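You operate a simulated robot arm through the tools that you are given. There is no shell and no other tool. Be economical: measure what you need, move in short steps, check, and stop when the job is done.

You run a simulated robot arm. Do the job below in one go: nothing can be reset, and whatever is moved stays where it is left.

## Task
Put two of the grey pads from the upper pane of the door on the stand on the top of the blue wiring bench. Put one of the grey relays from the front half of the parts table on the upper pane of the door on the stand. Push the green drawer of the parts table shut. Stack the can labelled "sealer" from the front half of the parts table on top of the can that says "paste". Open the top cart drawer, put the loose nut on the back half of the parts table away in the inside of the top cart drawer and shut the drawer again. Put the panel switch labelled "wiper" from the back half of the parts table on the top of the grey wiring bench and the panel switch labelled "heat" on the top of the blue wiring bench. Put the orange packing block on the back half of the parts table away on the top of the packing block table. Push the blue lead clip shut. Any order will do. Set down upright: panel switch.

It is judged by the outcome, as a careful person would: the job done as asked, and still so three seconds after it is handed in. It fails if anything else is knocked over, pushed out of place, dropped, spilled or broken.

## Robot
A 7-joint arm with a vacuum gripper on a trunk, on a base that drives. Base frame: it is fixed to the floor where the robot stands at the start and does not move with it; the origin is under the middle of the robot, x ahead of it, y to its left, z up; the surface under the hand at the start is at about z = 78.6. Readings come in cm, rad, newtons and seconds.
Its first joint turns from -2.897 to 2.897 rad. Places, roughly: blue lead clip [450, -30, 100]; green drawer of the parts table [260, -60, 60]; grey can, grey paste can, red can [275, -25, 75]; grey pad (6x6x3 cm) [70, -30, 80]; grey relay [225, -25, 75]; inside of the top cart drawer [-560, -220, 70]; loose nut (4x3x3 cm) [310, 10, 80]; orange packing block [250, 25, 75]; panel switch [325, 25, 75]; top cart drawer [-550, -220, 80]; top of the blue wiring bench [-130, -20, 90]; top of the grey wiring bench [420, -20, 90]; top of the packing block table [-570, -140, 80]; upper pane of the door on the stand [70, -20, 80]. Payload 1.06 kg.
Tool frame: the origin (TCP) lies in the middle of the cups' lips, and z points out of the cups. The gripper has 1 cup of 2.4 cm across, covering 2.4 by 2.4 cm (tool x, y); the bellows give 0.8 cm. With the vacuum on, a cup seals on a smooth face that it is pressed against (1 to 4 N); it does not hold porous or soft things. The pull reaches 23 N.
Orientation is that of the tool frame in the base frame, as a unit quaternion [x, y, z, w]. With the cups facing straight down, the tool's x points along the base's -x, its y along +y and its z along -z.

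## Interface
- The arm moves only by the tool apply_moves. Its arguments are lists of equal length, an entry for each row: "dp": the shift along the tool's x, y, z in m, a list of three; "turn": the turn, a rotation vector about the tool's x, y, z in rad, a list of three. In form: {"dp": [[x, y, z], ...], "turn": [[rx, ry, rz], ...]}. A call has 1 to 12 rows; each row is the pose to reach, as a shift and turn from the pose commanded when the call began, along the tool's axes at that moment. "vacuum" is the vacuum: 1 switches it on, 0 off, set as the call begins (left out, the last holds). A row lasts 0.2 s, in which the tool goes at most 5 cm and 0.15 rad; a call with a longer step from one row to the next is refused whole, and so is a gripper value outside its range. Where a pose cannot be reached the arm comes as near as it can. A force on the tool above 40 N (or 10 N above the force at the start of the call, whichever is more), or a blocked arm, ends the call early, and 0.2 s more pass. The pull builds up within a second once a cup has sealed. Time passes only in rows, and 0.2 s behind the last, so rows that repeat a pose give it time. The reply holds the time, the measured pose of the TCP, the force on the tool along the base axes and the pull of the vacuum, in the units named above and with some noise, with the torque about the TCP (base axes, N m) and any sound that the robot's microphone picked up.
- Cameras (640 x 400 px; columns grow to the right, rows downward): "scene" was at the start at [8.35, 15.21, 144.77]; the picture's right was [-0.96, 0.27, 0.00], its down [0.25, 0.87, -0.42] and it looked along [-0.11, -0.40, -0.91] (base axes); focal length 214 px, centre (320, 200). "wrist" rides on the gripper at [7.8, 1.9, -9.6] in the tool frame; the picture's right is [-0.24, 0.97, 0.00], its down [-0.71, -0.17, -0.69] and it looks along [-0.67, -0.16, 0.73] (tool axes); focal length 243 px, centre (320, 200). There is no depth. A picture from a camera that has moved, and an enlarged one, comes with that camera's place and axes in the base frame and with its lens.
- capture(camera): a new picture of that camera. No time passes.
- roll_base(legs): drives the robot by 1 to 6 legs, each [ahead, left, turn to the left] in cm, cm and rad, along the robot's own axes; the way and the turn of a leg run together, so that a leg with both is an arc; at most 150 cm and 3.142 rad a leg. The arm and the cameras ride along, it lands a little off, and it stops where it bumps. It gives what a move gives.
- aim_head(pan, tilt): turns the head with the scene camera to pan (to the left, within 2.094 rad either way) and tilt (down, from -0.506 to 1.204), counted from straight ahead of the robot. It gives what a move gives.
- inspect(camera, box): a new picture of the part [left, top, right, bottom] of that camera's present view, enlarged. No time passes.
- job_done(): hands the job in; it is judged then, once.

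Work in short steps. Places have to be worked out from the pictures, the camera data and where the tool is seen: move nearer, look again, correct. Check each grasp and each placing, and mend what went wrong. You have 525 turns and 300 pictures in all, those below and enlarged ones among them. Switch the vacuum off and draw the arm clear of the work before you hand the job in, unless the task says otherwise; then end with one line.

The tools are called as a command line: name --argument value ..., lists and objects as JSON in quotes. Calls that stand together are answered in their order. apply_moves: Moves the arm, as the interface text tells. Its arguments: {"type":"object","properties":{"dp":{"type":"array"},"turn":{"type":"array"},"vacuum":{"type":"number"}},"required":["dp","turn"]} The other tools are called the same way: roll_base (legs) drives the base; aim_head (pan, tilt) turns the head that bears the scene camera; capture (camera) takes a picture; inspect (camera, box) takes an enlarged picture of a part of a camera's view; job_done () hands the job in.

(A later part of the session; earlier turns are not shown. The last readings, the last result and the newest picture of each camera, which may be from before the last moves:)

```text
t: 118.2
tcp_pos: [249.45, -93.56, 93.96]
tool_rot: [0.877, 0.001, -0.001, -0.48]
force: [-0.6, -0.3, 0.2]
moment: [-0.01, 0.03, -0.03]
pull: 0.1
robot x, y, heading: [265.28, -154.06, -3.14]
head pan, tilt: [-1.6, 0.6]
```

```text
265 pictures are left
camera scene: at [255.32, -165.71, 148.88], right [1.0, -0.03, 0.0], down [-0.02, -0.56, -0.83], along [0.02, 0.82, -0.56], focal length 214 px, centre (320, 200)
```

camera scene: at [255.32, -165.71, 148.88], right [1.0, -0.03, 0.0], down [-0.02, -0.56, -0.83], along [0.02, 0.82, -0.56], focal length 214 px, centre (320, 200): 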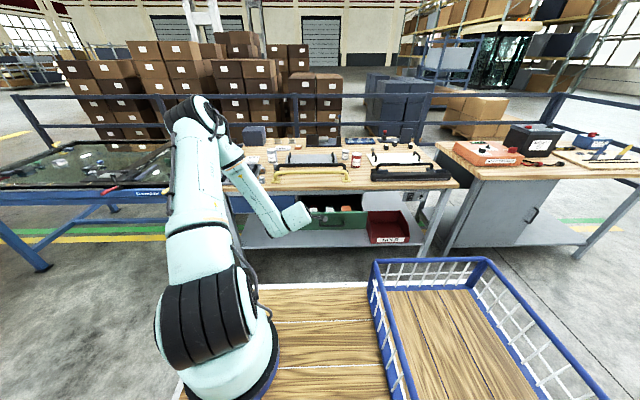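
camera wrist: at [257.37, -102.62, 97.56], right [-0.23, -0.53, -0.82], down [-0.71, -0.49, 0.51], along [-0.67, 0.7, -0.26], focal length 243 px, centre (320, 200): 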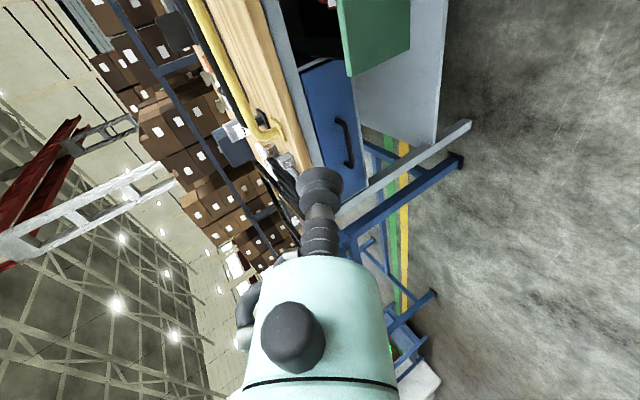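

The drawer face reads y≈-65, z 58..71, x 243..290. I'll finish the turn and bring the cup to (266,-80,67.5).

apply_moves --dp '[[0.02, 0.019, 0.031], [0.041, 0.038, 0.063], [0.062, 0.057, 0.094], [0.082, 0.076, 0.126], [0.103, 0.095, 0.157], [0.124, 0.114, 0.189], [0.144, 0.133, 0.22], [0.165, 0.152, 0.252]]' --turn '[[0.07, 0, 0], [0.14, 0, 0], [0.21, 0, 0], [0.29, 0, 0], [0.36, 0, 0], [0.43, 0, 0], [0.5, 0, 0], [0.57, 0, 0]]'

capture --camera "wrist"

capture --camera "scene"

```text
t: 120.0
tcp_pos: [265.55, -80.67, 67.68]
tool_rot: [0.708, 0.0, 0.0, -0.707]
force: [-0.2, 0.0, 0.8]
moment: [-0.03, -0.01, 0.0]
pull: 0.2
robot x, y, heading: [265.05, -153.78, -3.141]
head pan, tilt: [-1.6, 0.6]
```

```text
264 pictures are left
camera wrist: at [273.52, -90.22, 65.84], right [-0.24, 0.0, -0.97], down [-0.71, -0.69, 0.17], along [-0.67, 0.73, 0.16], focal length 243 px, centre (320, 200)
```

wrist: 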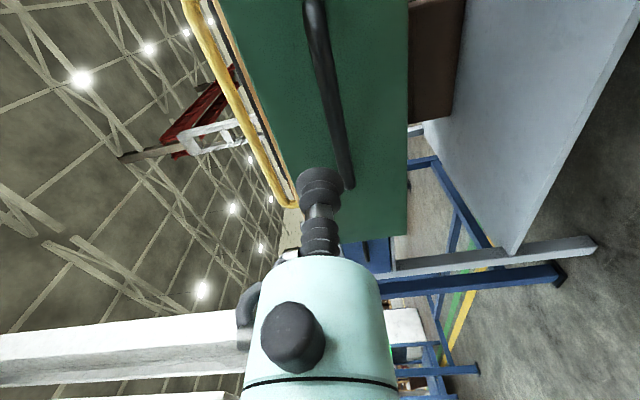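

```text
263 pictures are left
camera scene: at [255.33, -165.67, 148.88], right [1.0, -0.03, 0.0], down [-0.02, -0.56, -0.82], along [0.02, 0.82, -0.57], focal length 214 px, centre (320, 200)
```

scene: 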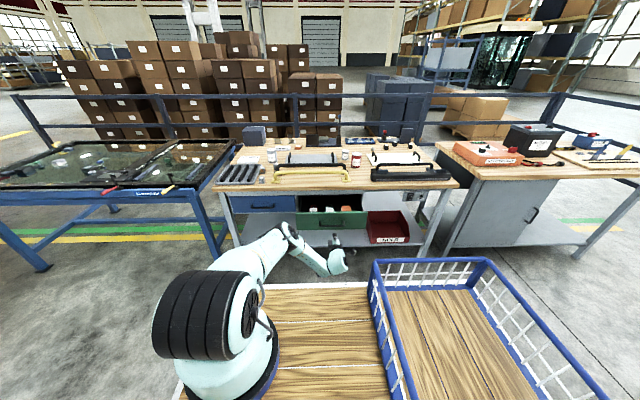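

The handle bar is at z≈66.7, face top at 73. I'll rise to 70.3 and push forward between handle and top edge.

apply_moves --dp '[[0, -0.026, 0.0], [0, -0.026, 0.04], [0, -0.026, 0.08], [0, -0.026, 0.12], [0, -0.026, 0.14], [0, -0.026, 0.155], [0, -0.026, 0.17], [0, -0.026, 0.185], [0, -0.026, 0.2]]' --turn '[[0, 0, 0], [0, 0, 0], [0, 0, 0], [0, 0, 0], [0, 0, 0], [0, 0, 0], [0, 0, 0], [0, 0, 0], [0, 0, 0]]'

capture --camera "wrist"

```text
t: 122.0
tcp_pos: [264.0, -66.02, 73.4]
tool_rot: [0.707, 0.001, -0.001, -0.707]
force: [0.3, 0.1, -0.6]
moment: [-0.02, 0.01, 0.01]
pull: 0.1
out of reach, approached as far as the arm can: row 4, 5, 6, 7, 8, 9
robot x, y, heading: [265.06, -153.65, -3.137]
head pan, tilt: [-1.6, 0.6]
```

```text
262 pictures are left
camera wrist: at [271.91, -75.59, 71.62], right [-0.23, 0.0, -0.97], down [-0.71, -0.69, 0.17], along [-0.67, 0.73, 0.16], focal length 243 px, centre (320, 200)
```

wrist: 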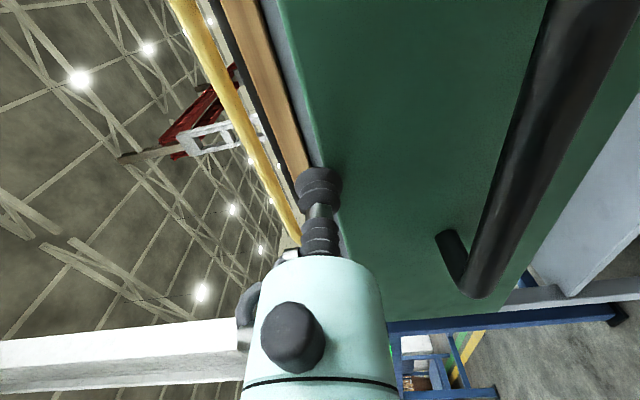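

The arm ran out of reach just at the face. I'll retract, lower a bit, and bring the base 18 cm closer.

apply_moves --dp '[[0, 0, -0.04], [0, 0.01, -0.08], [0, 0.02, -0.12], [0, 0.03, -0.16], [0, 0.03, -0.2], [0, 0.03, -0.22]]' --turn '[[0, 0, 0], [0, 0, 0], [0, 0, 0], [0, 0, 0], [0, 0, 0], [0, 0, 0]]'

roll_base --legs '[[0, -17, 0]]'

capture --camera "wrist"

```text
t: 123.4
tcp_pos: [263.99, -87.85, 70.42]
tool_rot: [-0.707, 0.0, 0.002, 0.707]
force: [-0.2, 0.2, 0.5]
moment: [0.01, 0.01, 0.01]
pull: 0.0
robot x, y, heading: [265.16, -153.56, -3.138]
head pan, tilt: [-1.6, 0.6]
```

```text
t: 124.9
tcp_pos: [263.85, -70.62, 70.3]
tool_rot: [0.707, 0.001, -0.002, -0.707]
force: [-1.2, -0.3, 0.6]
moment: [-0.01, 0.0, -0.01]
pull: 0.1
robot x, y, heading: [265.37, -136.04, -3.139]
head pan, tilt: [-1.6, 0.6]
```

```text
261 pictures are left
camera wrist: at [271.7, -80.1, 68.5], right [-0.24, 0.0, -0.97], down [-0.71, -0.69, 0.17], along [-0.67, 0.73, 0.16], focal length 243 px, centre (320, 200)
```

wrist: 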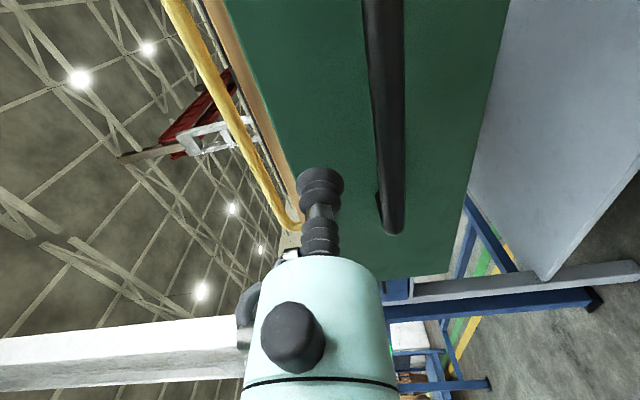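

Aligned above the handle. Push forward slowly.

apply_moves --dp '[[0, 0, 0.02], [0, 0, 0.035], [0, 0, 0.05], [0, 0, 0.065], [0, 0, 0.08], [0, 0, 0.095], [0, 0, 0.11], [0, 0, 0.125], [0, 0, 0.14], [0, 0, 0.155], [0, 0, 0.17], [0, 0, 0.18]]' --turn '[[0, 0, 0], [0, 0, 0], [0, 0, 0], [0, 0, 0], [0, 0, 0], [0, 0, 0], [0, 0, 0], [0, 0, 0], [0, 0, 0], [0, 0, 0], [0, 0, 0], [0, 0, 0]]'

capture --camera "scene"

capture --camera "wrist"

```text
t: 127.5
tcp_pos: [263.69, -52.66, 70.45]
tool_rot: [0.708, 0.001, 0.0, -0.706]
force: [0.4, -0.1, 0.6]
moment: [-0.03, 0.0, 0.0]
pull: 0.0
robot x, y, heading: [265.2, -136.01, -3.142]
head pan, tilt: [-1.6, 0.6]
```

```text
260 pictures are left
camera scene: at [255.31, -148.33, 148.88], right [1.0, -0.03, 0.0], down [-0.02, -0.56, -0.83], along [0.02, 0.82, -0.56], focal length 214 px, centre (320, 200)
```

scene: 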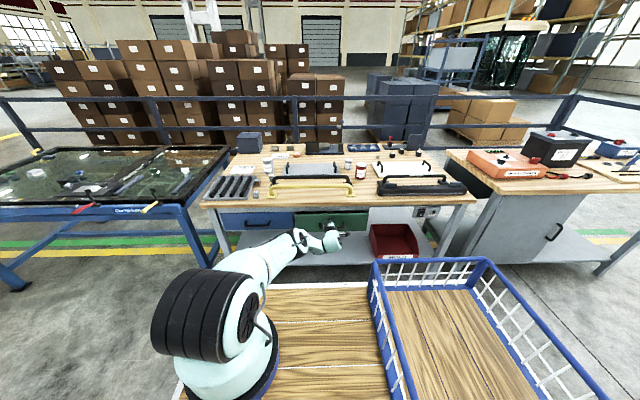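

```text
259 pictures are left
camera wrist: at [271.59, -62.23, 68.52], right [-0.24, 0.0, -0.97], down [-0.71, -0.69, 0.17], along [-0.67, 0.73, 0.16], focal length 243 px, centre (320, 200)
```

wrist: 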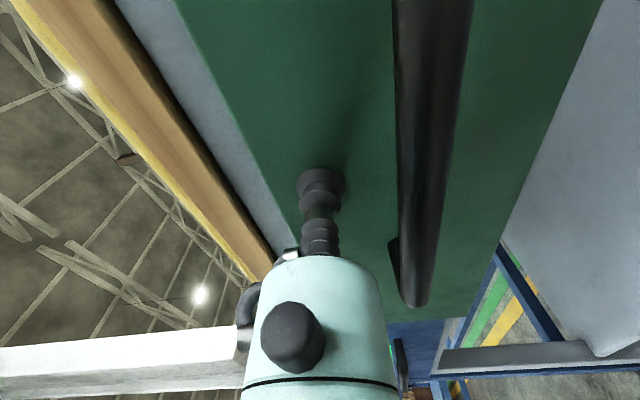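

apply_moves --dp '[[0, 0, 0.01], [0, 0, 0.02], [0, 0, 0.03], [0, 0, 0.04], [0, 0, 0.05], [0, 0, 0.06]]' --turn '[[0, 0, 0], [0, 0, 0], [0, 0, 0], [0, 0, 0], [0, 0, 0], [0, 0, 0]]'

inspect --camera "scene" --box '[220, 180, 460, 330]'

```text
t: 128.9
tcp_pos: [263.38, -51.31, 69.33]
tool_rot: [0.71, 0.0, -0.002, -0.704]
force: [-0.3, -1.2, -0.4]
moment: [0.0, 0.0, 0.0]
pull: 0.0
out of reach, approached as far as the arm can: row 2, 3, 4, 5, 6
robot x, y, heading: [264.86, -136.08, -3.142]
head pan, tilt: [-1.6, 0.6]
```

```text
2.67 times, centred on (340, 255) of scene
camera zoom: at [255.32, -148.33, 148.88], right [1.0, -0.03, 0.0], down [-0.02, -0.56, -0.83], along [0.02, 0.82, -0.56], focal length 572 px, centre (267, 53)
```

zoom: 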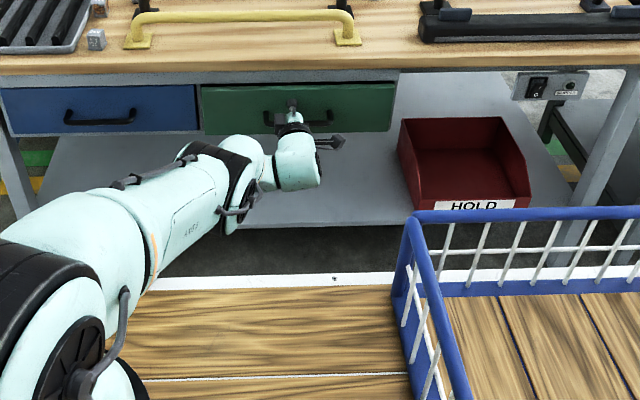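

Nearly shut but I'm at the end of reach. Retract 12 cm, base 10 cm closer, and push on.

apply_moves --dp '[[0, -0.01, -0.04], [0, -0.01, -0.08], [0, -0.01, -0.12], [0, -0.01, -0.14]]' --turn '[[0, 0, 0], [0, 0, 0], [0, 0, 0], [0, 0, 0]]'

roll_base --legs '[[0, -10, 0]]'

capture --camera "wrist"

```text
t: 129.9
tcp_pos: [263.33, -65.35, 70.37]
tool_rot: [0.707, 0.001, 0.0, -0.707]
force: [0.7, -0.7, -0.9]
moment: [-0.05, 0.0, 0.03]
pull: 0.0
robot x, y, heading: [264.88, -136.2, -3.138]
head pan, tilt: [-1.6, 0.6]
```

```text
t: 131.1
tcp_pos: [263.4, -55.25, 70.34]
tool_rot: [0.707, -0.001, -0.001, -0.707]
force: [-0.1, 0.5, -0.3]
moment: [-0.01, -0.02, 0.0]
pull: 0.0
robot x, y, heading: [264.88, -126.0, -3.138]
head pan, tilt: [-1.6, 0.6]
```

```text
257 pictures are left
camera wrist: at [271.29, -64.92, 68.43], right [-0.24, 0.0, -0.97], down [-0.71, -0.69, 0.17], along [-0.67, 0.73, 0.16], focal length 243 px, centre (320, 200)
```

wrist: 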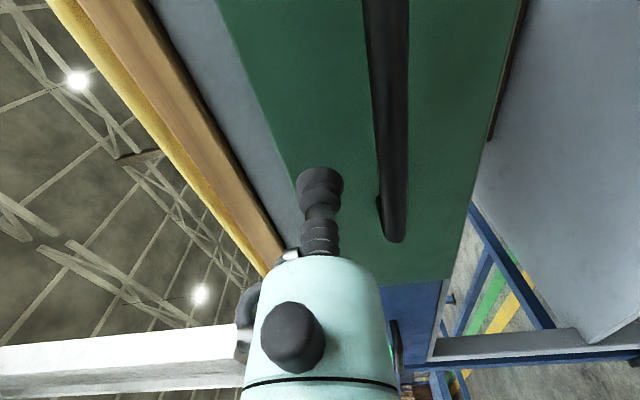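

apply_moves --dp '[[0, 0, 0.02], [0, 0, 0.035], [0, 0, 0.045], [0, 0, 0.055], [0, 0, 0.065], [0, 0, 0.075], [0, 0, 0.085], [0, 0, 0.095], [0, 0, 0.105]]' --turn '[[0, 0, 0], [0, 0, 0], [0, 0, 0], [0, 0, 0], [0, 0, 0], [0, 0, 0], [0, 0, 0], [0, 0, 0], [0, 0, 0]]'

inspect --camera "scene" --box '[220, 180, 460, 330]'

```text
t: 132.4
tcp_pos: [263.56, -48.76, 70.07]
tool_rot: [0.708, -0.002, 0.002, -0.706]
force: [-1.3, -18.1, 2.6]
moment: [-0.05, -0.06, -0.03]
pull: 0.1
robot x, y, heading: [265.27, -126.02, -3.139]
head pan, tilt: [-1.6, 0.6]
stopped in row 6: the force on the tool passed its limit at 56 N (the readings are from after the stop); the commanded pose is now the measured one
```

```text
2.67 times, centred on (340, 255) of scene
camera zoom: at [255.26, -138.41, 148.88], right [1.0, -0.03, 0.0], down [-0.02, -0.56, -0.83], along [0.02, 0.82, -0.56], focal length 572 px, centre (267, 53)
```

zoom: 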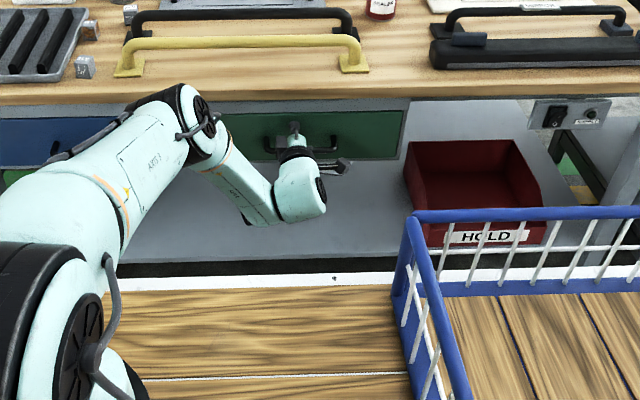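

The drawer hit its stop, so it's shut. I'll retract and raise the tool, turning it back to face down.

apply_moves --dp '[[0, 0, -0.04], [0, 0, -0.08], [0, 0, -0.12], [0, 0, -0.16], [-0.01, -0.03, -0.19], [-0.02, -0.06, -0.22], [-0.04, -0.09, -0.24], [-0.06, -0.13, -0.25], [-0.09, -0.165, -0.25], [-0.12, -0.2, -0.25], [-0.15, -0.235, -0.25], [-0.18, -0.27, -0.25]]' --turn '[[0, 0, 0], [0, 0, 0], [-0.1, 0, 0], [-0.2, 0, 0], [-0.32, 0, 0], [-0.44, 0, 0], [-0.56, 0, 0], [-0.7, 0, 0], [-0.84, 0, 0], [-0.98, 0, 0], [-1.12, 0, 0], [-1.26, 0, 0]]'

```text
t: 135.0
tcp_pos: [245.32, -73.56, 97.01]
tool_rot: [0.988, -0.001, 0.001, -0.153]
force: [-0.5, 0.1, -0.5]
moment: [-0.02, -0.04, 0.01]
pull: 0.1
robot x, y, heading: [265.2, -126.18, -3.143]
head pan, tilt: [-1.6, 0.6]
```

apply_moves --dp '[[-0.04, -0.01, -0.01], [-0.08, -0.04, -0.03], [-0.12, -0.07, -0.06], [-0.16, -0.1, -0.08], [-0.2, -0.13, -0.1], [-0.21, -0.16, -0.1], [-0.21, -0.19, -0.1]]' --turn '[[-0.05, 0, 0], [-0.1, 0, 0], [-0.15, 0, 0], [-0.2, 0, 0], [-0.25, 0, 0], [-0.31, 0, 0], [-0.31, 0, 0]]'

capture --camera "wrist"

capture --camera "scene"

```text
refused: row 2 steps farther than a row can; nothing moved
```

```text
255 pictures are left
camera wrist: at [253.24, -78.23, 105.59], right [-0.24, -0.93, -0.29], down [-0.71, -0.04, 0.7], along [-0.67, 0.38, -0.65], focal length 243 px, centre (320, 200)
```

wrist: 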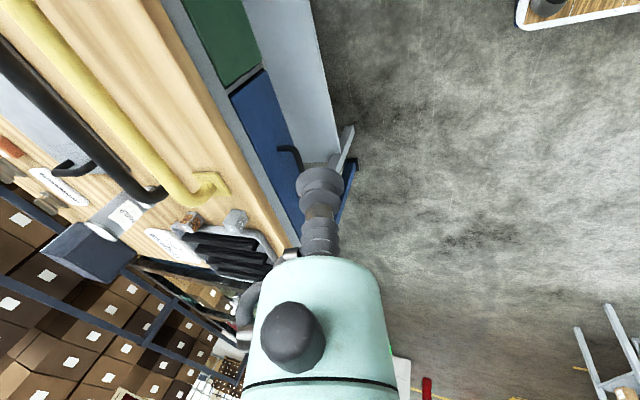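

```text
254 pictures are left
camera scene: at [255.21, -138.29, 148.88], right [1.0, -0.03, 0.0], down [-0.02, -0.56, -0.82], along [0.02, 0.82, -0.57], focal length 214 px, centre (320, 200)
```

scene: 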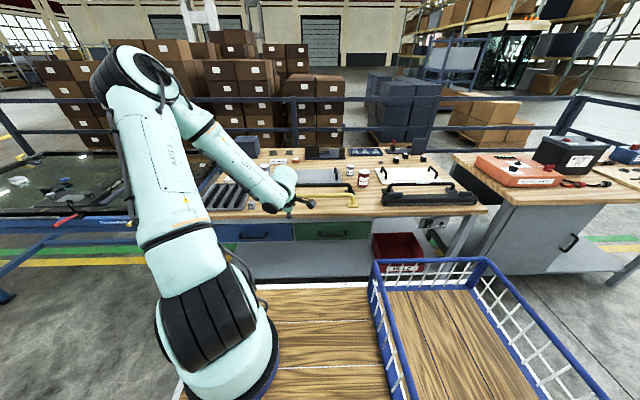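

I'll use smaller steps.

apply_moves --dp '[[-0.03, -0.02, -0.01], [-0.06, -0.04, -0.03], [-0.09, -0.06, -0.05], [-0.12, -0.085, -0.07], [-0.15, -0.11, -0.09], [-0.18, -0.135, -0.1], [-0.2, -0.16, -0.1], [-0.21, -0.19, -0.1]]' --turn '[[-0.05, 0, 0], [-0.1, 0, 0], [-0.15, 0, 0], [-0.2, 0, 0], [-0.25, 0, 0], [-0.31, 0, 0], [-0.31, 0, 0], [-0.31, 0, 0]]'

capture --camera "wrist"

```text
t: 136.8
tcp_pos: [224.64, -58.44, 112.46]
tool_rot: [1.0, -0.002, 0.001, 0.001]
force: [0.8, -0.6, 0.4]
moment: [0.02, 0.03, 0.0]
pull: 0.1
robot x, y, heading: [264.87, -126.09, -3.137]
head pan, tilt: [-1.6, 0.6]
```

```text
253 pictures are left
camera wrist: at [232.45, -60.44, 122.08], right [-0.24, -0.97, 0.0], down [-0.71, 0.17, 0.69], along [-0.67, 0.16, -0.73], focal length 243 px, centre (320, 200)
```

wrist: 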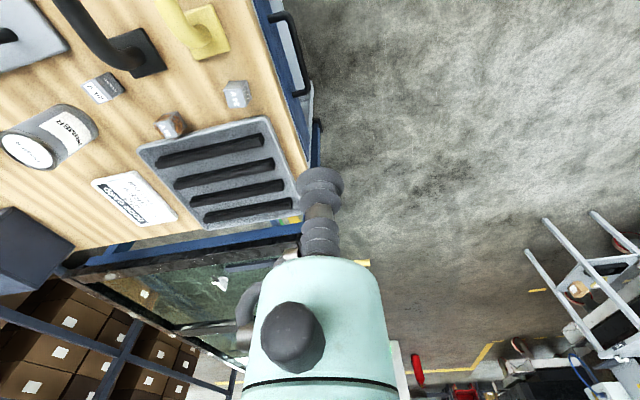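

inspect --camera "wrist" --box '[60, 40, 300, 190]'

```text
2.67 times, centred on (180, 115) of wrist
camera zoom: at [232.45, -60.44, 122.08], right [-0.24, -0.97, 0.0], down [-0.71, 0.17, 0.69], along [-0.67, 0.16, -0.73], focal length 647 px, centre (693, 427)
```

zoom: 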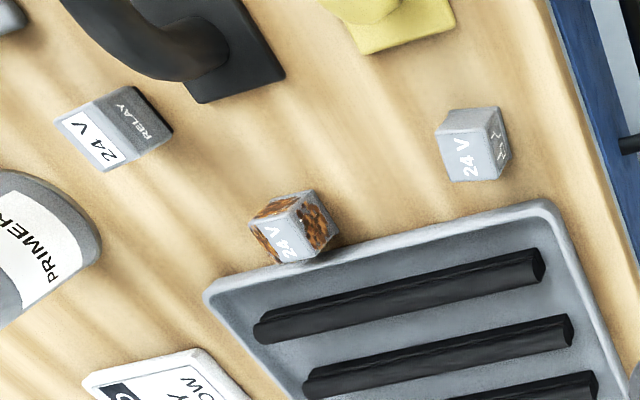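

The front clean grey "24 V" relay has its top at about (220.1,-42.8). I'll move above it and look again.

apply_moves --dp '[[-0.015, -0.04, 0], [-0.03, -0.08, 0.01], [-0.045, -0.12, 0.03], [-0.045, -0.156, 0.06], [-0.045, -0.156, 0.1], [-0.045, -0.156, 0.145], [-0.045, -0.156, 0.19], [-0.045, -0.156, 0.23]]' --turn '[[0, 0, 0], [0, 0, 0], [0, 0, 0], [0, 0, 0], [0, 0, 0], [0, 0, 0], [0, 0, 0], [0, 0, 0]]'

capture --camera "wrist"

```text
t: 138.6
tcp_pos: [219.98, -43.08, 89.47]
tool_rot: [1.0, -0.001, -0.002, 0.0]
force: [-1.2, 0.0, 0.6]
moment: [0.02, -0.08, 0.02]
pull: 0.0
out of reach, approached as far as the arm can: row 4, 8
robot x, y, heading: [265.13, -126.03, -3.143]
head pan, tilt: [-1.6, 0.6]
```

```text
251 pictures are left
camera wrist: at [227.91, -45.04, 99.0], right [-0.24, -0.97, 0.0], down [-0.71, 0.17, 0.69], along [-0.67, 0.16, -0.73], focal length 243 px, centre (320, 200)
```

wrist: 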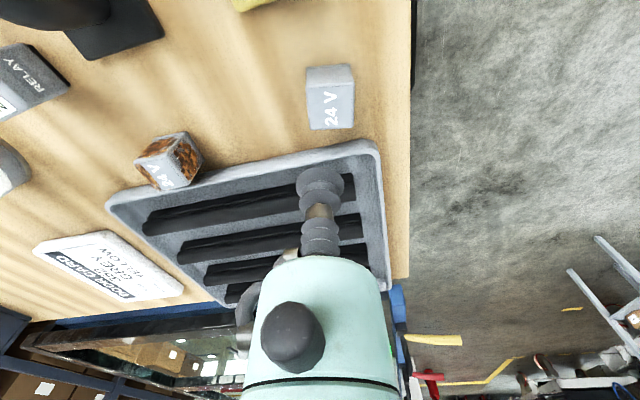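

The reach limit is ~95 cm from the robot's middle, so I'll raise the arm and bring the base 22 cm closer to the table.

apply_moves --dp '[[0, 0, -0.05], [0, 0, -0.1], [0, 0, -0.15], [0, 0, -0.2], [0.04, 0.02, -0.23], [0.08, 0.05, -0.23], [0.12, 0.07, -0.23]]' --turn '[[0, 0, 0], [0, 0, 0], [0, 0, 0], [0, 0, 0], [0, 0, 0], [0, 0, 0], [0, 0, 0]]'

roll_base --legs '[[0, -22, 0]]'

capture --camera "scene"

```text
refused: row 5 steps farther than a row can; nothing moved
```

```text
t: 140.3
tcp_pos: [219.99, -21.07, 89.42]
tool_rot: [1.0, -0.002, 0.0, 0.001]
force: [0.1, 0.8, -0.4]
moment: [-0.03, 0.0, 0.0]
pull: 0.0
robot x, y, heading: [265.23, -104.63, -3.148]
head pan, tilt: [-1.6, 0.6]
```

```text
250 pictures are left
camera scene: at [255.24, -116.38, 148.88], right [1.0, -0.03, 0.0], down [-0.02, -0.56, -0.82], along [0.02, 0.82, -0.57], focal length 214 px, centre (320, 200)
```

scene: 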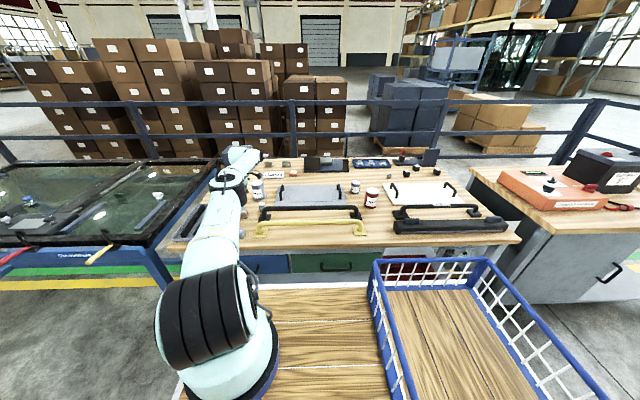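

The arm move was refused and the base moved with the tool at z=89; forces are nil. I'll check for disturbance.

capture --camera "wrist"

inspect --camera "scene" --box '[170, 130, 370, 255]'

```text
249 pictures are left
camera wrist: at [227.95, -23.05, 98.98], right [-0.24, -0.97, 0.0], down [-0.71, 0.17, 0.69], along [-0.67, 0.16, -0.73], focal length 243 px, centre (320, 200)
```

wrist: 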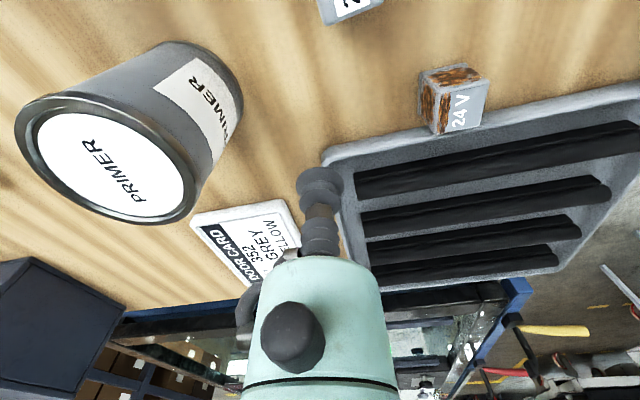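

```text
3.20 times, centred on (270, 192) of scene
camera zoom: at [255.24, -116.38, 148.88], right [1.0, -0.03, 0.0], down [-0.02, -0.56, -0.82], along [0.02, 0.82, -0.57], focal length 686 px, centre (480, 224)
```

zoom: 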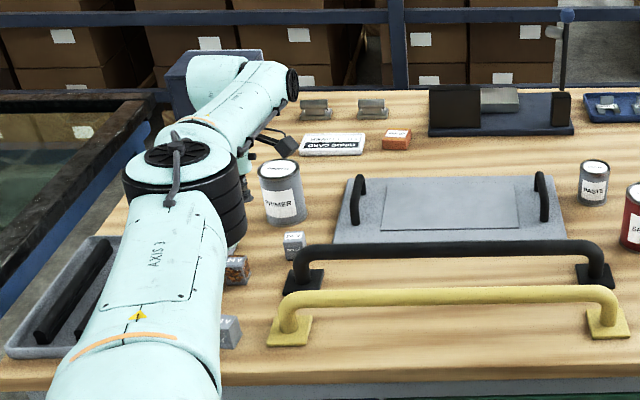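

Nothing was touched. Now raise 8 cm, go over the relay at (219.8,-43.7) and lower to z≈86.

apply_moves --dp '[[0, 0, -0.04], [0, 0.01, -0.08], [0, 0.055, -0.08], [0, 0.1, -0.08], [0, 0.145, -0.08], [0, 0.19, -0.08], [-0.002, 0.226, -0.07], [-0.002, 0.226, -0.03], [-0.002, 0.226, 0.01], [-0.002, 0.226, 0.035]]' --turn '[[0, 0, 0], [0, 0, 0], [0, 0, 0], [0, 0, 0], [0, 0, 0], [0, 0, 0], [0, 0, 0], [0, 0, 0], [0, 0, 0], [0, 0, 0]]'

capture --camera "wrist"

```text
t: 142.5
tcp_pos: [219.6, -43.81, 85.9]
tool_rot: [1.0, -0.001, 0.0, 0.001]
force: [0.5, 0.1, -0.1]
moment: [-0.02, -0.03, -0.02]
pull: 0.0
robot x, y, heading: [265.19, -104.4, -3.144]
head pan, tilt: [-1.6, 0.6]
```

```text
247 pictures are left
camera wrist: at [227.51, -45.68, 95.56], right [-0.24, -0.97, 0.0], down [-0.71, 0.17, 0.69], along [-0.67, 0.16, -0.73], focal length 243 px, centre (320, 200)
```

wrist: 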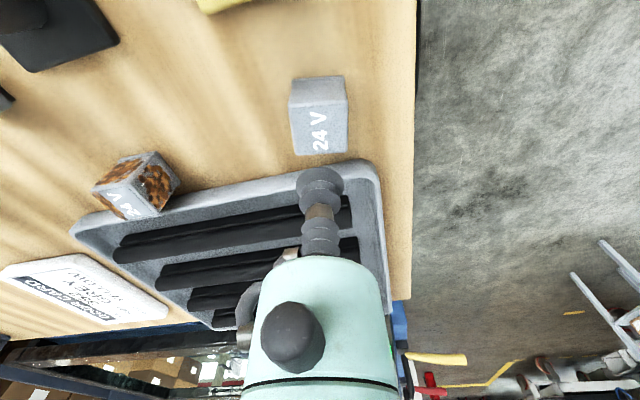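

Aligned. Lowering with vacuum on.

apply_moves --dp '[[0, 0.001, 0.03], [0, 0.001, 0.05], [0, 0.001, 0.056], [0, 0.001, 0.061], [0, 0.001, 0.065], [0, 0.001, 0.068]]' --turn '[[0, 0, 0], [0, 0, 0], [0, 0, 0], [0, 0, 0], [0, 0, 0], [0, 0, 0]]' --vacuum 1

```text
t: 143.0
tcp_pos: [219.42, -43.55, 82.66]
tool_rot: [1.0, 0.0, -0.004, -0.006]
force: [0.0, -7.0, 28.5]
moment: [0.17, -0.31, -0.09]
pull: 0.0
robot x, y, heading: [265.09, -104.1, -3.14]
head pan, tilt: [-1.6, 0.6]
stopped in row 2: the force on the tool passed its limit at 72 N (the readings are from after the stop); the commanded pose is now the measured one
```

I hit sooner than expected (top ≈83) and off-centre. I'll raise and look again.

apply_moves --dp '[[0, 0, -0.02], [0, 0, -0.05]]' --turn '[[0, 0, 0], [0, 0, 0]]' --vacuum 0

capture --camera "wrist"

```text
t: 143.6
tcp_pos: [219.5, -43.79, 87.5]
tool_rot: [1.0, -0.001, -0.003, -0.003]
force: [-0.4, -0.8, -0.5]
moment: [0.03, -0.02, -0.03]
pull: 0.0
robot x, y, heading: [264.88, -104.3, -3.144]
head pan, tilt: [-1.6, 0.6]
```

```text
246 pictures are left
camera wrist: at [227.34, -45.73, 97.04], right [-0.24, -0.97, -0.01], down [-0.7, 0.17, 0.69], along [-0.67, 0.17, -0.72], focal length 243 px, centre (320, 200)
```

wrist: 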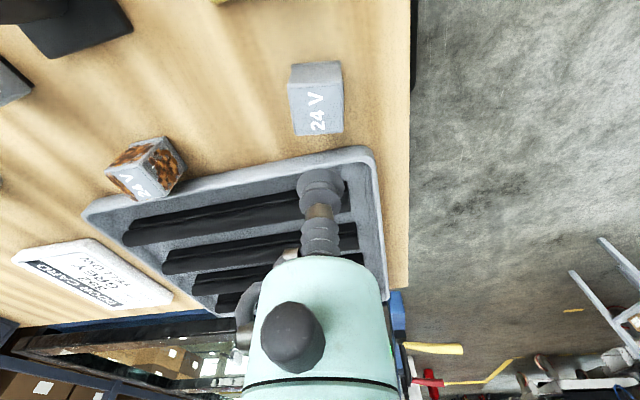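

Consistent solution: table top z≈79.3, relay top z≈82.9, centre (221.3,-44.0). I'll shift 1.8 cm and lower in small steps.

apply_moves --dp '[[0.018, 0.002, 0.0], [0.018, 0.002, 0.025], [0.018, 0.002, 0.04], [0.018, 0.002, 0.045], [0.018, 0.002, 0.048], [0.018, 0.002, 0.051]]' --turn '[[0, 0, 0], [0, 0, 0], [0, 0, 0], [0, 0, 0], [0, 0, 0], [0, 0, 0]]' --vacuum 1

```text
t: 144.9
tcp_pos: [221.14, -43.68, 82.77]
tool_rot: [1.0, -0.001, -0.004, -0.008]
force: [0.7, -3.4, 16.5]
moment: [0.04, -0.12, 0.0]
pull: 23.1
robot x, y, heading: [264.86, -104.37, -3.139]
head pan, tilt: [-1.6, 0.6]
stopped in row 6: the force on the tool passed its limit at 45 N (the readings are from after the stop); the commanded pose is now the measured one
```

Sealed (23 N). Lift.

apply_moves --dp '[[0, 0, -0.02], [0, 0, -0.06], [0, 0, -0.11], [0, 0, -0.16], [0, 0, -0.21], [0, 0, -0.26], [0, 0, -0.31]]' --turn '[[0, 0, 0], [0, 0, 0], [0, 0, 0], [0, 0, 0], [0, 0, 0], [0, 0, 0], [0, 0, 0]]'

capture --camera "wrist"

```text
t: 146.6
tcp_pos: [221.39, -43.85, 113.91]
tool_rot: [1.0, 0.0, -0.004, -0.005]
force: [-0.2, 1.1, 0.1]
moment: [0.01, 0.02, -0.02]
pull: 22.9
robot x, y, heading: [265.43, -104.54, -3.141]
head pan, tilt: [-1.6, 0.6]
```

```text
245 pictures are left
camera wrist: at [229.3, -45.85, 123.44], right [-0.24, -0.97, -0.01], down [-0.7, 0.17, 0.69], along [-0.67, 0.17, -0.72], focal length 243 px, centre (320, 200)
```

wrist: 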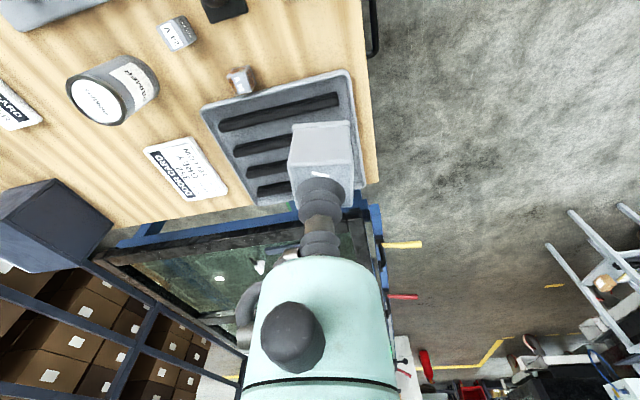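

Relay held. Drive ahead to the door (to about (113,-101)).

roll_base --legs '[[100, 0, 0], [52, -3, 0]]'

capture --camera "wrist"

```text
t: 154.4
tcp_pos: [69.96, -40.22, 113.96]
tool_rot: [1.0, -0.005, -0.004, -0.005]
force: [0.3, 1.1, -0.4]
moment: [-0.02, -0.03, 0.0]
pull: 22.7
robot x, y, heading: [113.06, -101.15, 3.129]
head pan, tilt: [-1.6, 0.6]
```

```text
244 pictures are left
camera wrist: at [77.95, -42.35, 123.43], right [-0.25, -0.97, -0.01], down [-0.7, 0.17, 0.69], along [-0.67, 0.18, -0.72], focal length 243 px, centre (320, 200)
```

wrist: 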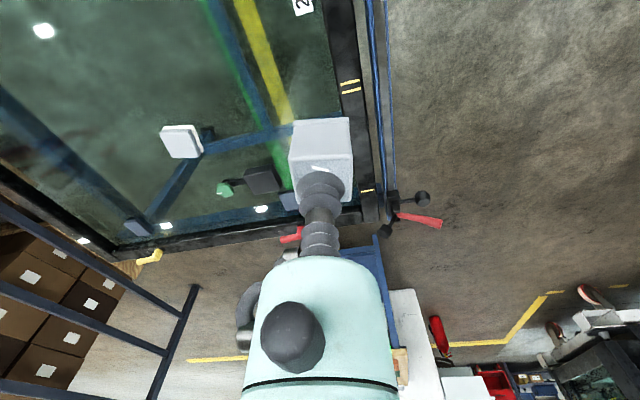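

I'll set the relay at about (72,-26) on the free pane: move over and lower to near contact.

apply_moves --dp '[[0.01, -0.045, 0], [0.02, -0.09, 0], [0.02, -0.135, 0.01], [0.02, -0.142, 0.055], [0.02, -0.142, 0.1], [0.02, -0.142, 0.145], [0.02, -0.142, 0.19], [0.02, -0.142, 0.235], [0.02, -0.142, 0.27], [0.02, -0.142, 0.295]]' --turn '[[0, 0, 0], [0, 0, 0], [0, 0, 0], [0, 0, 0], [0, 0, 0], [0, 0, 0], [0, 0, 0], [0, 0, 0], [0, 0, 0], [0, 0, 0]]'

capture --camera "wrist"

```text
t: 156.6
tcp_pos: [71.77, -25.7, 84.3]
tool_rot: [1.0, -0.005, -0.005, -0.007]
force: [1.0, -0.4, -0.9]
moment: [-0.02, 0.01, -0.01]
pull: 22.5
robot x, y, heading: [112.88, -100.66, 3.133]
head pan, tilt: [-1.6, 0.6]
```

```text
243 pictures are left
camera wrist: at [79.78, -27.8, 93.89], right [-0.25, -0.97, -0.01], down [-0.7, 0.17, 0.69], along [-0.67, 0.18, -0.72], focal length 243 px, centre (320, 200)
```

wrist: 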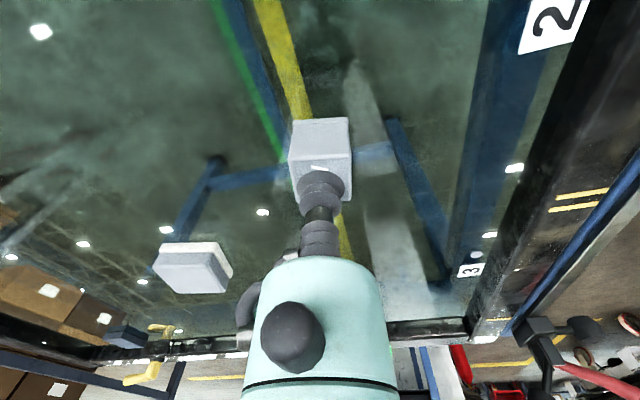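

Clear area. Lower slowly until contact.

apply_moves --dp '[[0, 0, 0.008], [0, 0, 0.013], [0, 0, 0.017], [0, 0, 0.02], [0, 0, 0.023]]' --turn '[[0, 0, 0], [0, 0, 0], [0, 0, 0], [0, 0, 0], [0, 0, 0]]'

```text
t: 157.8
tcp_pos: [71.95, -25.77, 82.19]
tool_rot: [1.0, -0.005, -0.004, -0.006]
force: [-0.3, -0.3, -0.3]
moment: [-0.03, -0.04, -0.02]
pull: 23.2
robot x, y, heading: [112.92, -101.07, 3.13]
head pan, tilt: [-1.6, 0.6]
```

apply_moves --dp '[[0, 0, 0.002], [0, 0, 0.004], [0, 0, 0.006], [0, 0, 0.008]]' --turn '[[0, 0, 0], [0, 0, 0], [0, 0, 0], [0, 0, 0]]'

```text
t: 158.8
tcp_pos: [71.92, -25.71, 81.58]
tool_rot: [1.0, -0.005, -0.004, -0.007]
force: [-1.7, 3.2, 22.1]
moment: [0.08, -0.02, -0.01]
pull: 22.4
robot x, y, heading: [113.12, -100.96, 3.13]
head pan, tilt: [-1.6, 0.6]
```

Contact. Release, wait, lift.

apply_moves --dp '[[0, 0, -0.003], [0, 0, -0.003], [0, 0, -0.003], [0, 0, -0.003], [0, 0, -0.02], [0, 0, -0.06], [0, 0, -0.11], [0, 0, -0.16], [0, 0, -0.21], [0, 0, -0.26], [0, 0, -0.31]]' --turn '[[0, 0, 0], [0, 0, 0], [0, 0, 0], [0, 0, 0], [0, 0, 0], [0, 0, 0], [0, 0, 0], [0, 0, 0], [0, 0, 0], [0, 0, 0], [0, 0, 0]]' --vacuum 0

capture --camera "wrist"

```text
t: 161.2
tcp_pos: [71.99, -26.06, 112.43]
tool_rot: [1.0, -0.005, -0.005, -0.005]
force: [-0.3, 0.0, 0.1]
moment: [0.01, -0.03, -0.05]
pull: 0.0
robot x, y, heading: [113.14, -101.0, 3.132]
head pan, tilt: [-1.6, 0.6]
```

```text
242 pictures are left
camera wrist: at [79.89, -28.15, 121.96], right [-0.25, -0.97, -0.01], down [-0.7, 0.17, 0.69], along [-0.67, 0.18, -0.72], focal length 243 px, centre (320, 200)
```

wrist: 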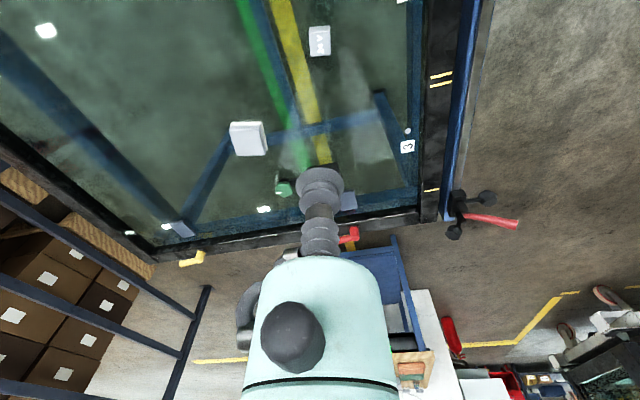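

Relay placed. Next, the sealer can: I estimate sealer (286.5,-19) and paste (280,-5). I'll drive back to about (313,-86).

roll_base --legs '[[-150, 0, 0.01], [-50, -13, 0]]'

capture --camera "wrist"

capture --camera "scene"

```text
t: 171.2
tcp_pos: [270.83, -14.11, 112.45]
tool_rot: [1.0, 0.0, -0.004, -0.005]
force: [-1.1, -0.7, -0.7]
moment: [0.02, 0.06, -0.06]
pull: 0.0
robot x, y, heading: [312.73, -88.34, -3.14]
head pan, tilt: [-1.6, 0.6]
```

```text
241 pictures are left
camera wrist: at [278.74, -16.0, 121.95], right [-0.24, -0.97, -0.01], down [-0.7, 0.16, 0.69], along [-0.67, 0.17, -0.72], focal length 243 px, centre (320, 200)
```

wrist: 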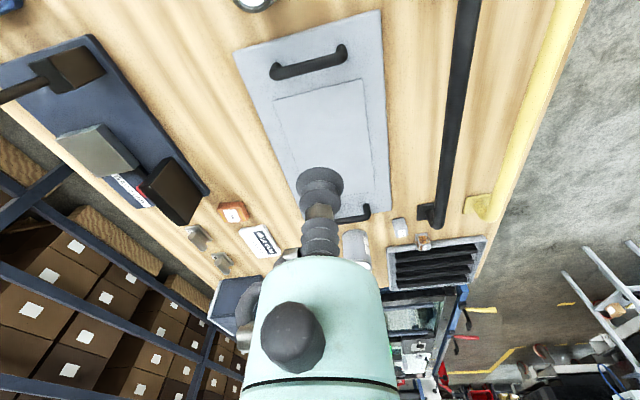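

```text
240 pictures are left
camera scene: at [302.95, -100.71, 148.88], right [1.0, -0.03, 0.0], down [-0.02, -0.56, -0.83], along [0.02, 0.82, -0.56], focal length 214 px, centre (320, 200)
```

scene: 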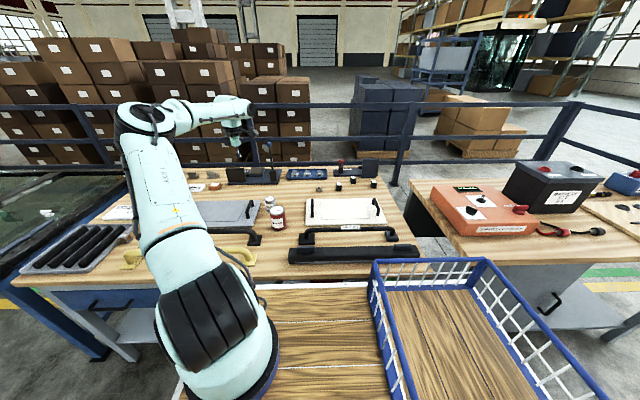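

inspect --camera "scene" --box '[220, 150, 380, 250]'

```text
4.00 times, centred on (300, 200) of scene
camera zoom: at [302.95, -100.71, 148.88], right [1.0, -0.03, 0.0], down [-0.02, -0.56, -0.83], along [0.02, 0.82, -0.56], focal length 858 px, centre (400, 200)
```

zoom: 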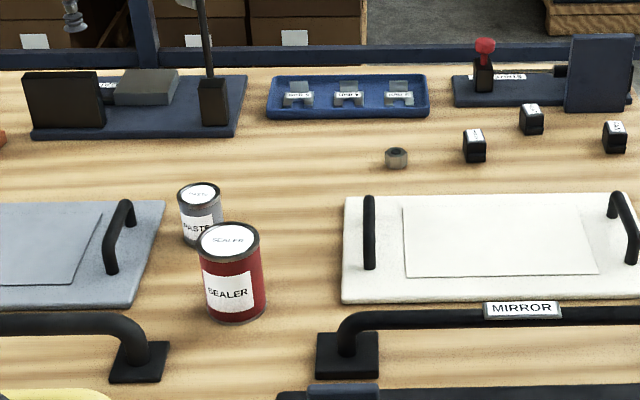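

Sealer: top centre about (285.1,-21.6), z≈89.6. Paste: about (279,-7.7), top z≈87. I'll move over the sealer and look.

apply_moves --dp '[[0.04, 0.02, 0], [0.08, 0.04, 0], [0.12, 0.06, 0], [0.143, 0.075, 0.02], [0.143, 0.075, 0.06], [0.143, 0.075, 0.1], [0.143, 0.075, 0.14]]' --turn '[[0, 0, 0], [0, 0, 0], [0, 0, 0], [0, 0, 0], [0, 0, 0], [0, 0, 0], [0, 0, 0]]'

capture --camera "wrist"

inspect --camera "scene" --box '[220, 150, 380, 250]'

```text
t: 172.8
tcp_pos: [284.86, -21.25, 98.23]
tool_rot: [1.0, 0.0, -0.004, -0.006]
force: [0.9, 0.7, 0.6]
moment: [0.01, 0.03, 0.01]
pull: 0.1
robot x, y, heading: [312.56, -88.64, -3.141]
head pan, tilt: [-1.6, 0.6]
```

```text
238 pictures are left
camera wrist: at [292.88, -23.26, 107.77], right [-0.23, -0.97, -0.01], down [-0.7, 0.16, 0.69], along [-0.67, 0.17, -0.72], focal length 243 px, centre (320, 200)
```

wrist: 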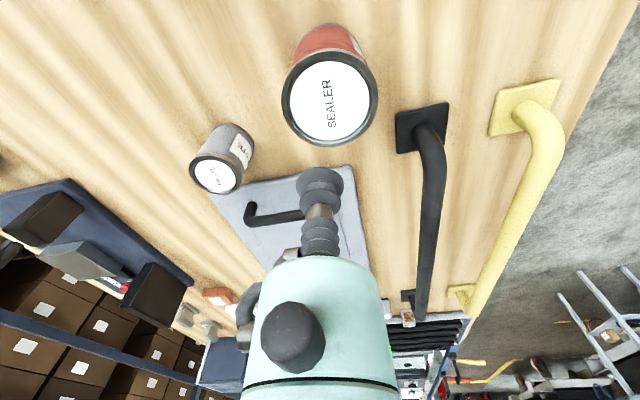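

```text
4.00 times, centred on (300, 200) of scene
camera zoom: at [302.96, -100.73, 148.88], right [1.0, -0.03, 0.0], down [-0.02, -0.56, -0.83], along [0.02, 0.82, -0.56], focal length 858 px, centre (400, 200)
```

zoom: 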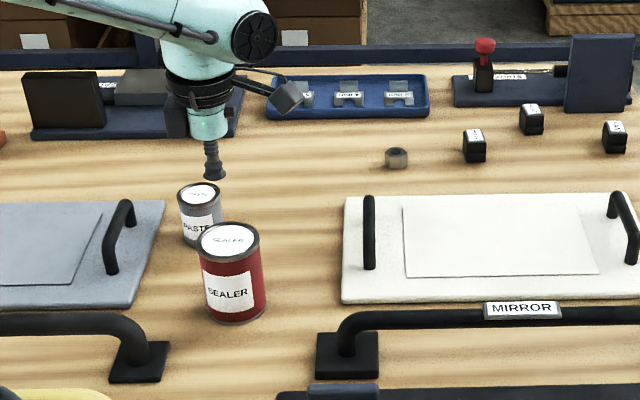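

Sealer lid centre ≈(285.6,-22.0). Lowering gently with vacuum.

apply_moves --dp '[[0.007, 0.007, 0.04], [0.007, 0.007, 0.065], [0.007, 0.007, 0.077], [0.007, 0.007, 0.081], [0.007, 0.007, 0.084], [0.007, 0.007, 0.087]]' --turn '[[0, 0, 0], [0, 0, 0], [0, 0, 0], [0, 0, 0], [0, 0, 0], [0, 0, 0]]' --vacuum 1

```text
t: 174.2
tcp_pos: [285.64, -21.87, 89.64]
tool_rot: [1.0, 0.0, -0.005, -0.006]
force: [3.0, 4.8, 17.9]
moment: [-0.1, -0.07, 0.01]
pull: 22.6
robot x, y, heading: [312.98, -88.51, -3.136]
head pan, tilt: [-1.6, 0.6]
```

Sealed. Lift, correcting a slight tool tilt of ~0.01 rad.

apply_moves --dp '[[0, 0, -0.01], [0, 0, -0.04], [0, 0, -0.08], [0, 0, -0.12], [0, 0, -0.16], [0, 0, -0.18]]' --turn '[[0, 0, 0], [0, 0, 0], [-0.004, 0.003, 0], [-0.008, 0.006, 0], [-0.012, 0.01, 0], [-0.012, 0.01, 0]]'

capture --camera "wrist"

inspect --camera "scene" --box '[220, 150, 380, 250]'

```text
t: 175.6
tcp_pos: [285.48, -22.07, 107.42]
tool_rot: [1.0, -0.001, 0.001, 0.001]
force: [-0.2, -0.5, -4.5]
moment: [0.0, -0.02, 0.0]
pull: 23.1
robot x, y, heading: [313.09, -88.63, -3.141]
head pan, tilt: [-1.6, 0.6]
```

```text
236 pictures are left
camera wrist: at [293.37, -23.97, 117.06], right [-0.24, -0.97, 0.0], down [-0.71, 0.17, 0.68], along [-0.66, 0.16, -0.73], focal length 243 px, centre (320, 200)
```

wrist: 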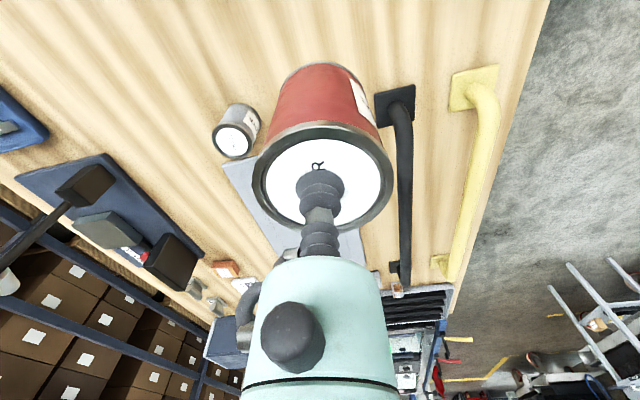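

```text
4.00 times, centred on (300, 200) of scene
camera zoom: at [302.93, -100.69, 148.88], right [1.0, -0.03, 0.0], down [-0.02, -0.56, -0.82], along [0.02, 0.82, -0.57], focal length 858 px, centre (400, 200)
```

zoom: 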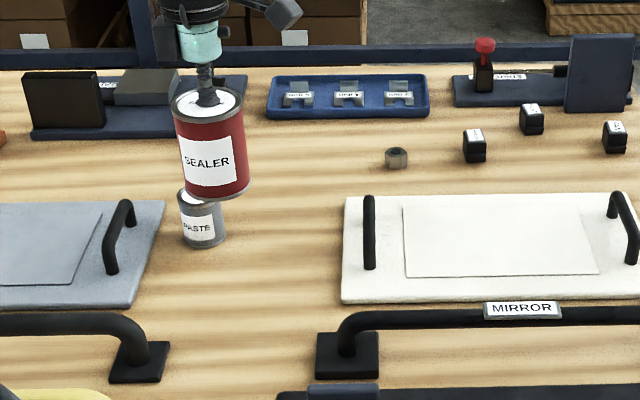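

Paste lid: ≈(279.6,-8.3), z≈87.3. I'll carry the sealer over it (bottom ≈97) and check alignment.

apply_moves --dp '[[-0.02, -0.04, 0], [-0.04, -0.08, 0], [-0.055, -0.12, 0], [-0.059, -0.138, 0], [-0.059, -0.138, 0.03], [-0.059, -0.138, 0.05]]' --turn '[[0, 0, 0], [0, 0, 0], [0, 0, 0], [0, 0, 0], [0, 0, 0], [0, 0, 0]]'

inspect --camera "scene" --box '[230, 160, 326, 220]'

capture --camera "wrist"

```text
t: 177.0
tcp_pos: [279.73, -8.13, 102.52]
tool_rot: [1.0, 0.0, 0.001, 0.0]
force: [-0.7, 0.9, -3.0]
moment: [0.02, 0.01, -0.02]
pull: 22.8
robot x, y, heading: [312.61, -88.13, -3.138]
head pan, tilt: [-1.6, 0.6]
```

```text
6.67 times, centred on (278, 190) of scene
camera zoom: at [302.95, -100.71, 148.88], right [1.0, -0.03, 0.0], down [-0.02, -0.56, -0.83], along [0.02, 0.82, -0.56], focal length 1430 px, centre (600, 267)
```

zoom: 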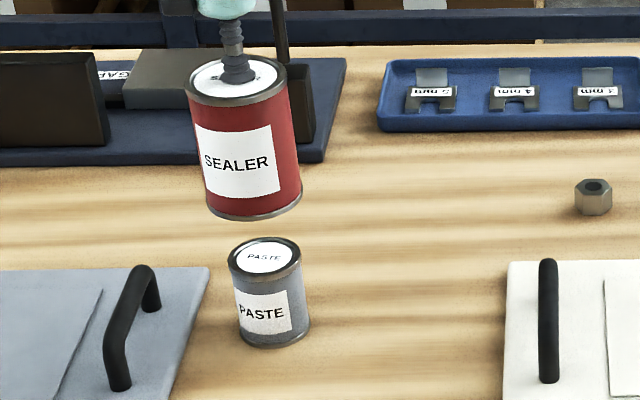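

```text
233 pictures are left
camera wrist: at [287.58, -10.17, 112.07], right [-0.24, -0.97, 0.0], down [-0.71, 0.17, 0.68], along [-0.66, 0.16, -0.73], focal length 243 px, centre (320, 200)
```

wrist: 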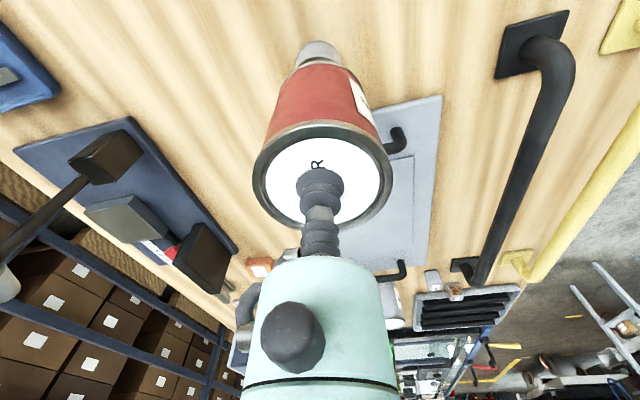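

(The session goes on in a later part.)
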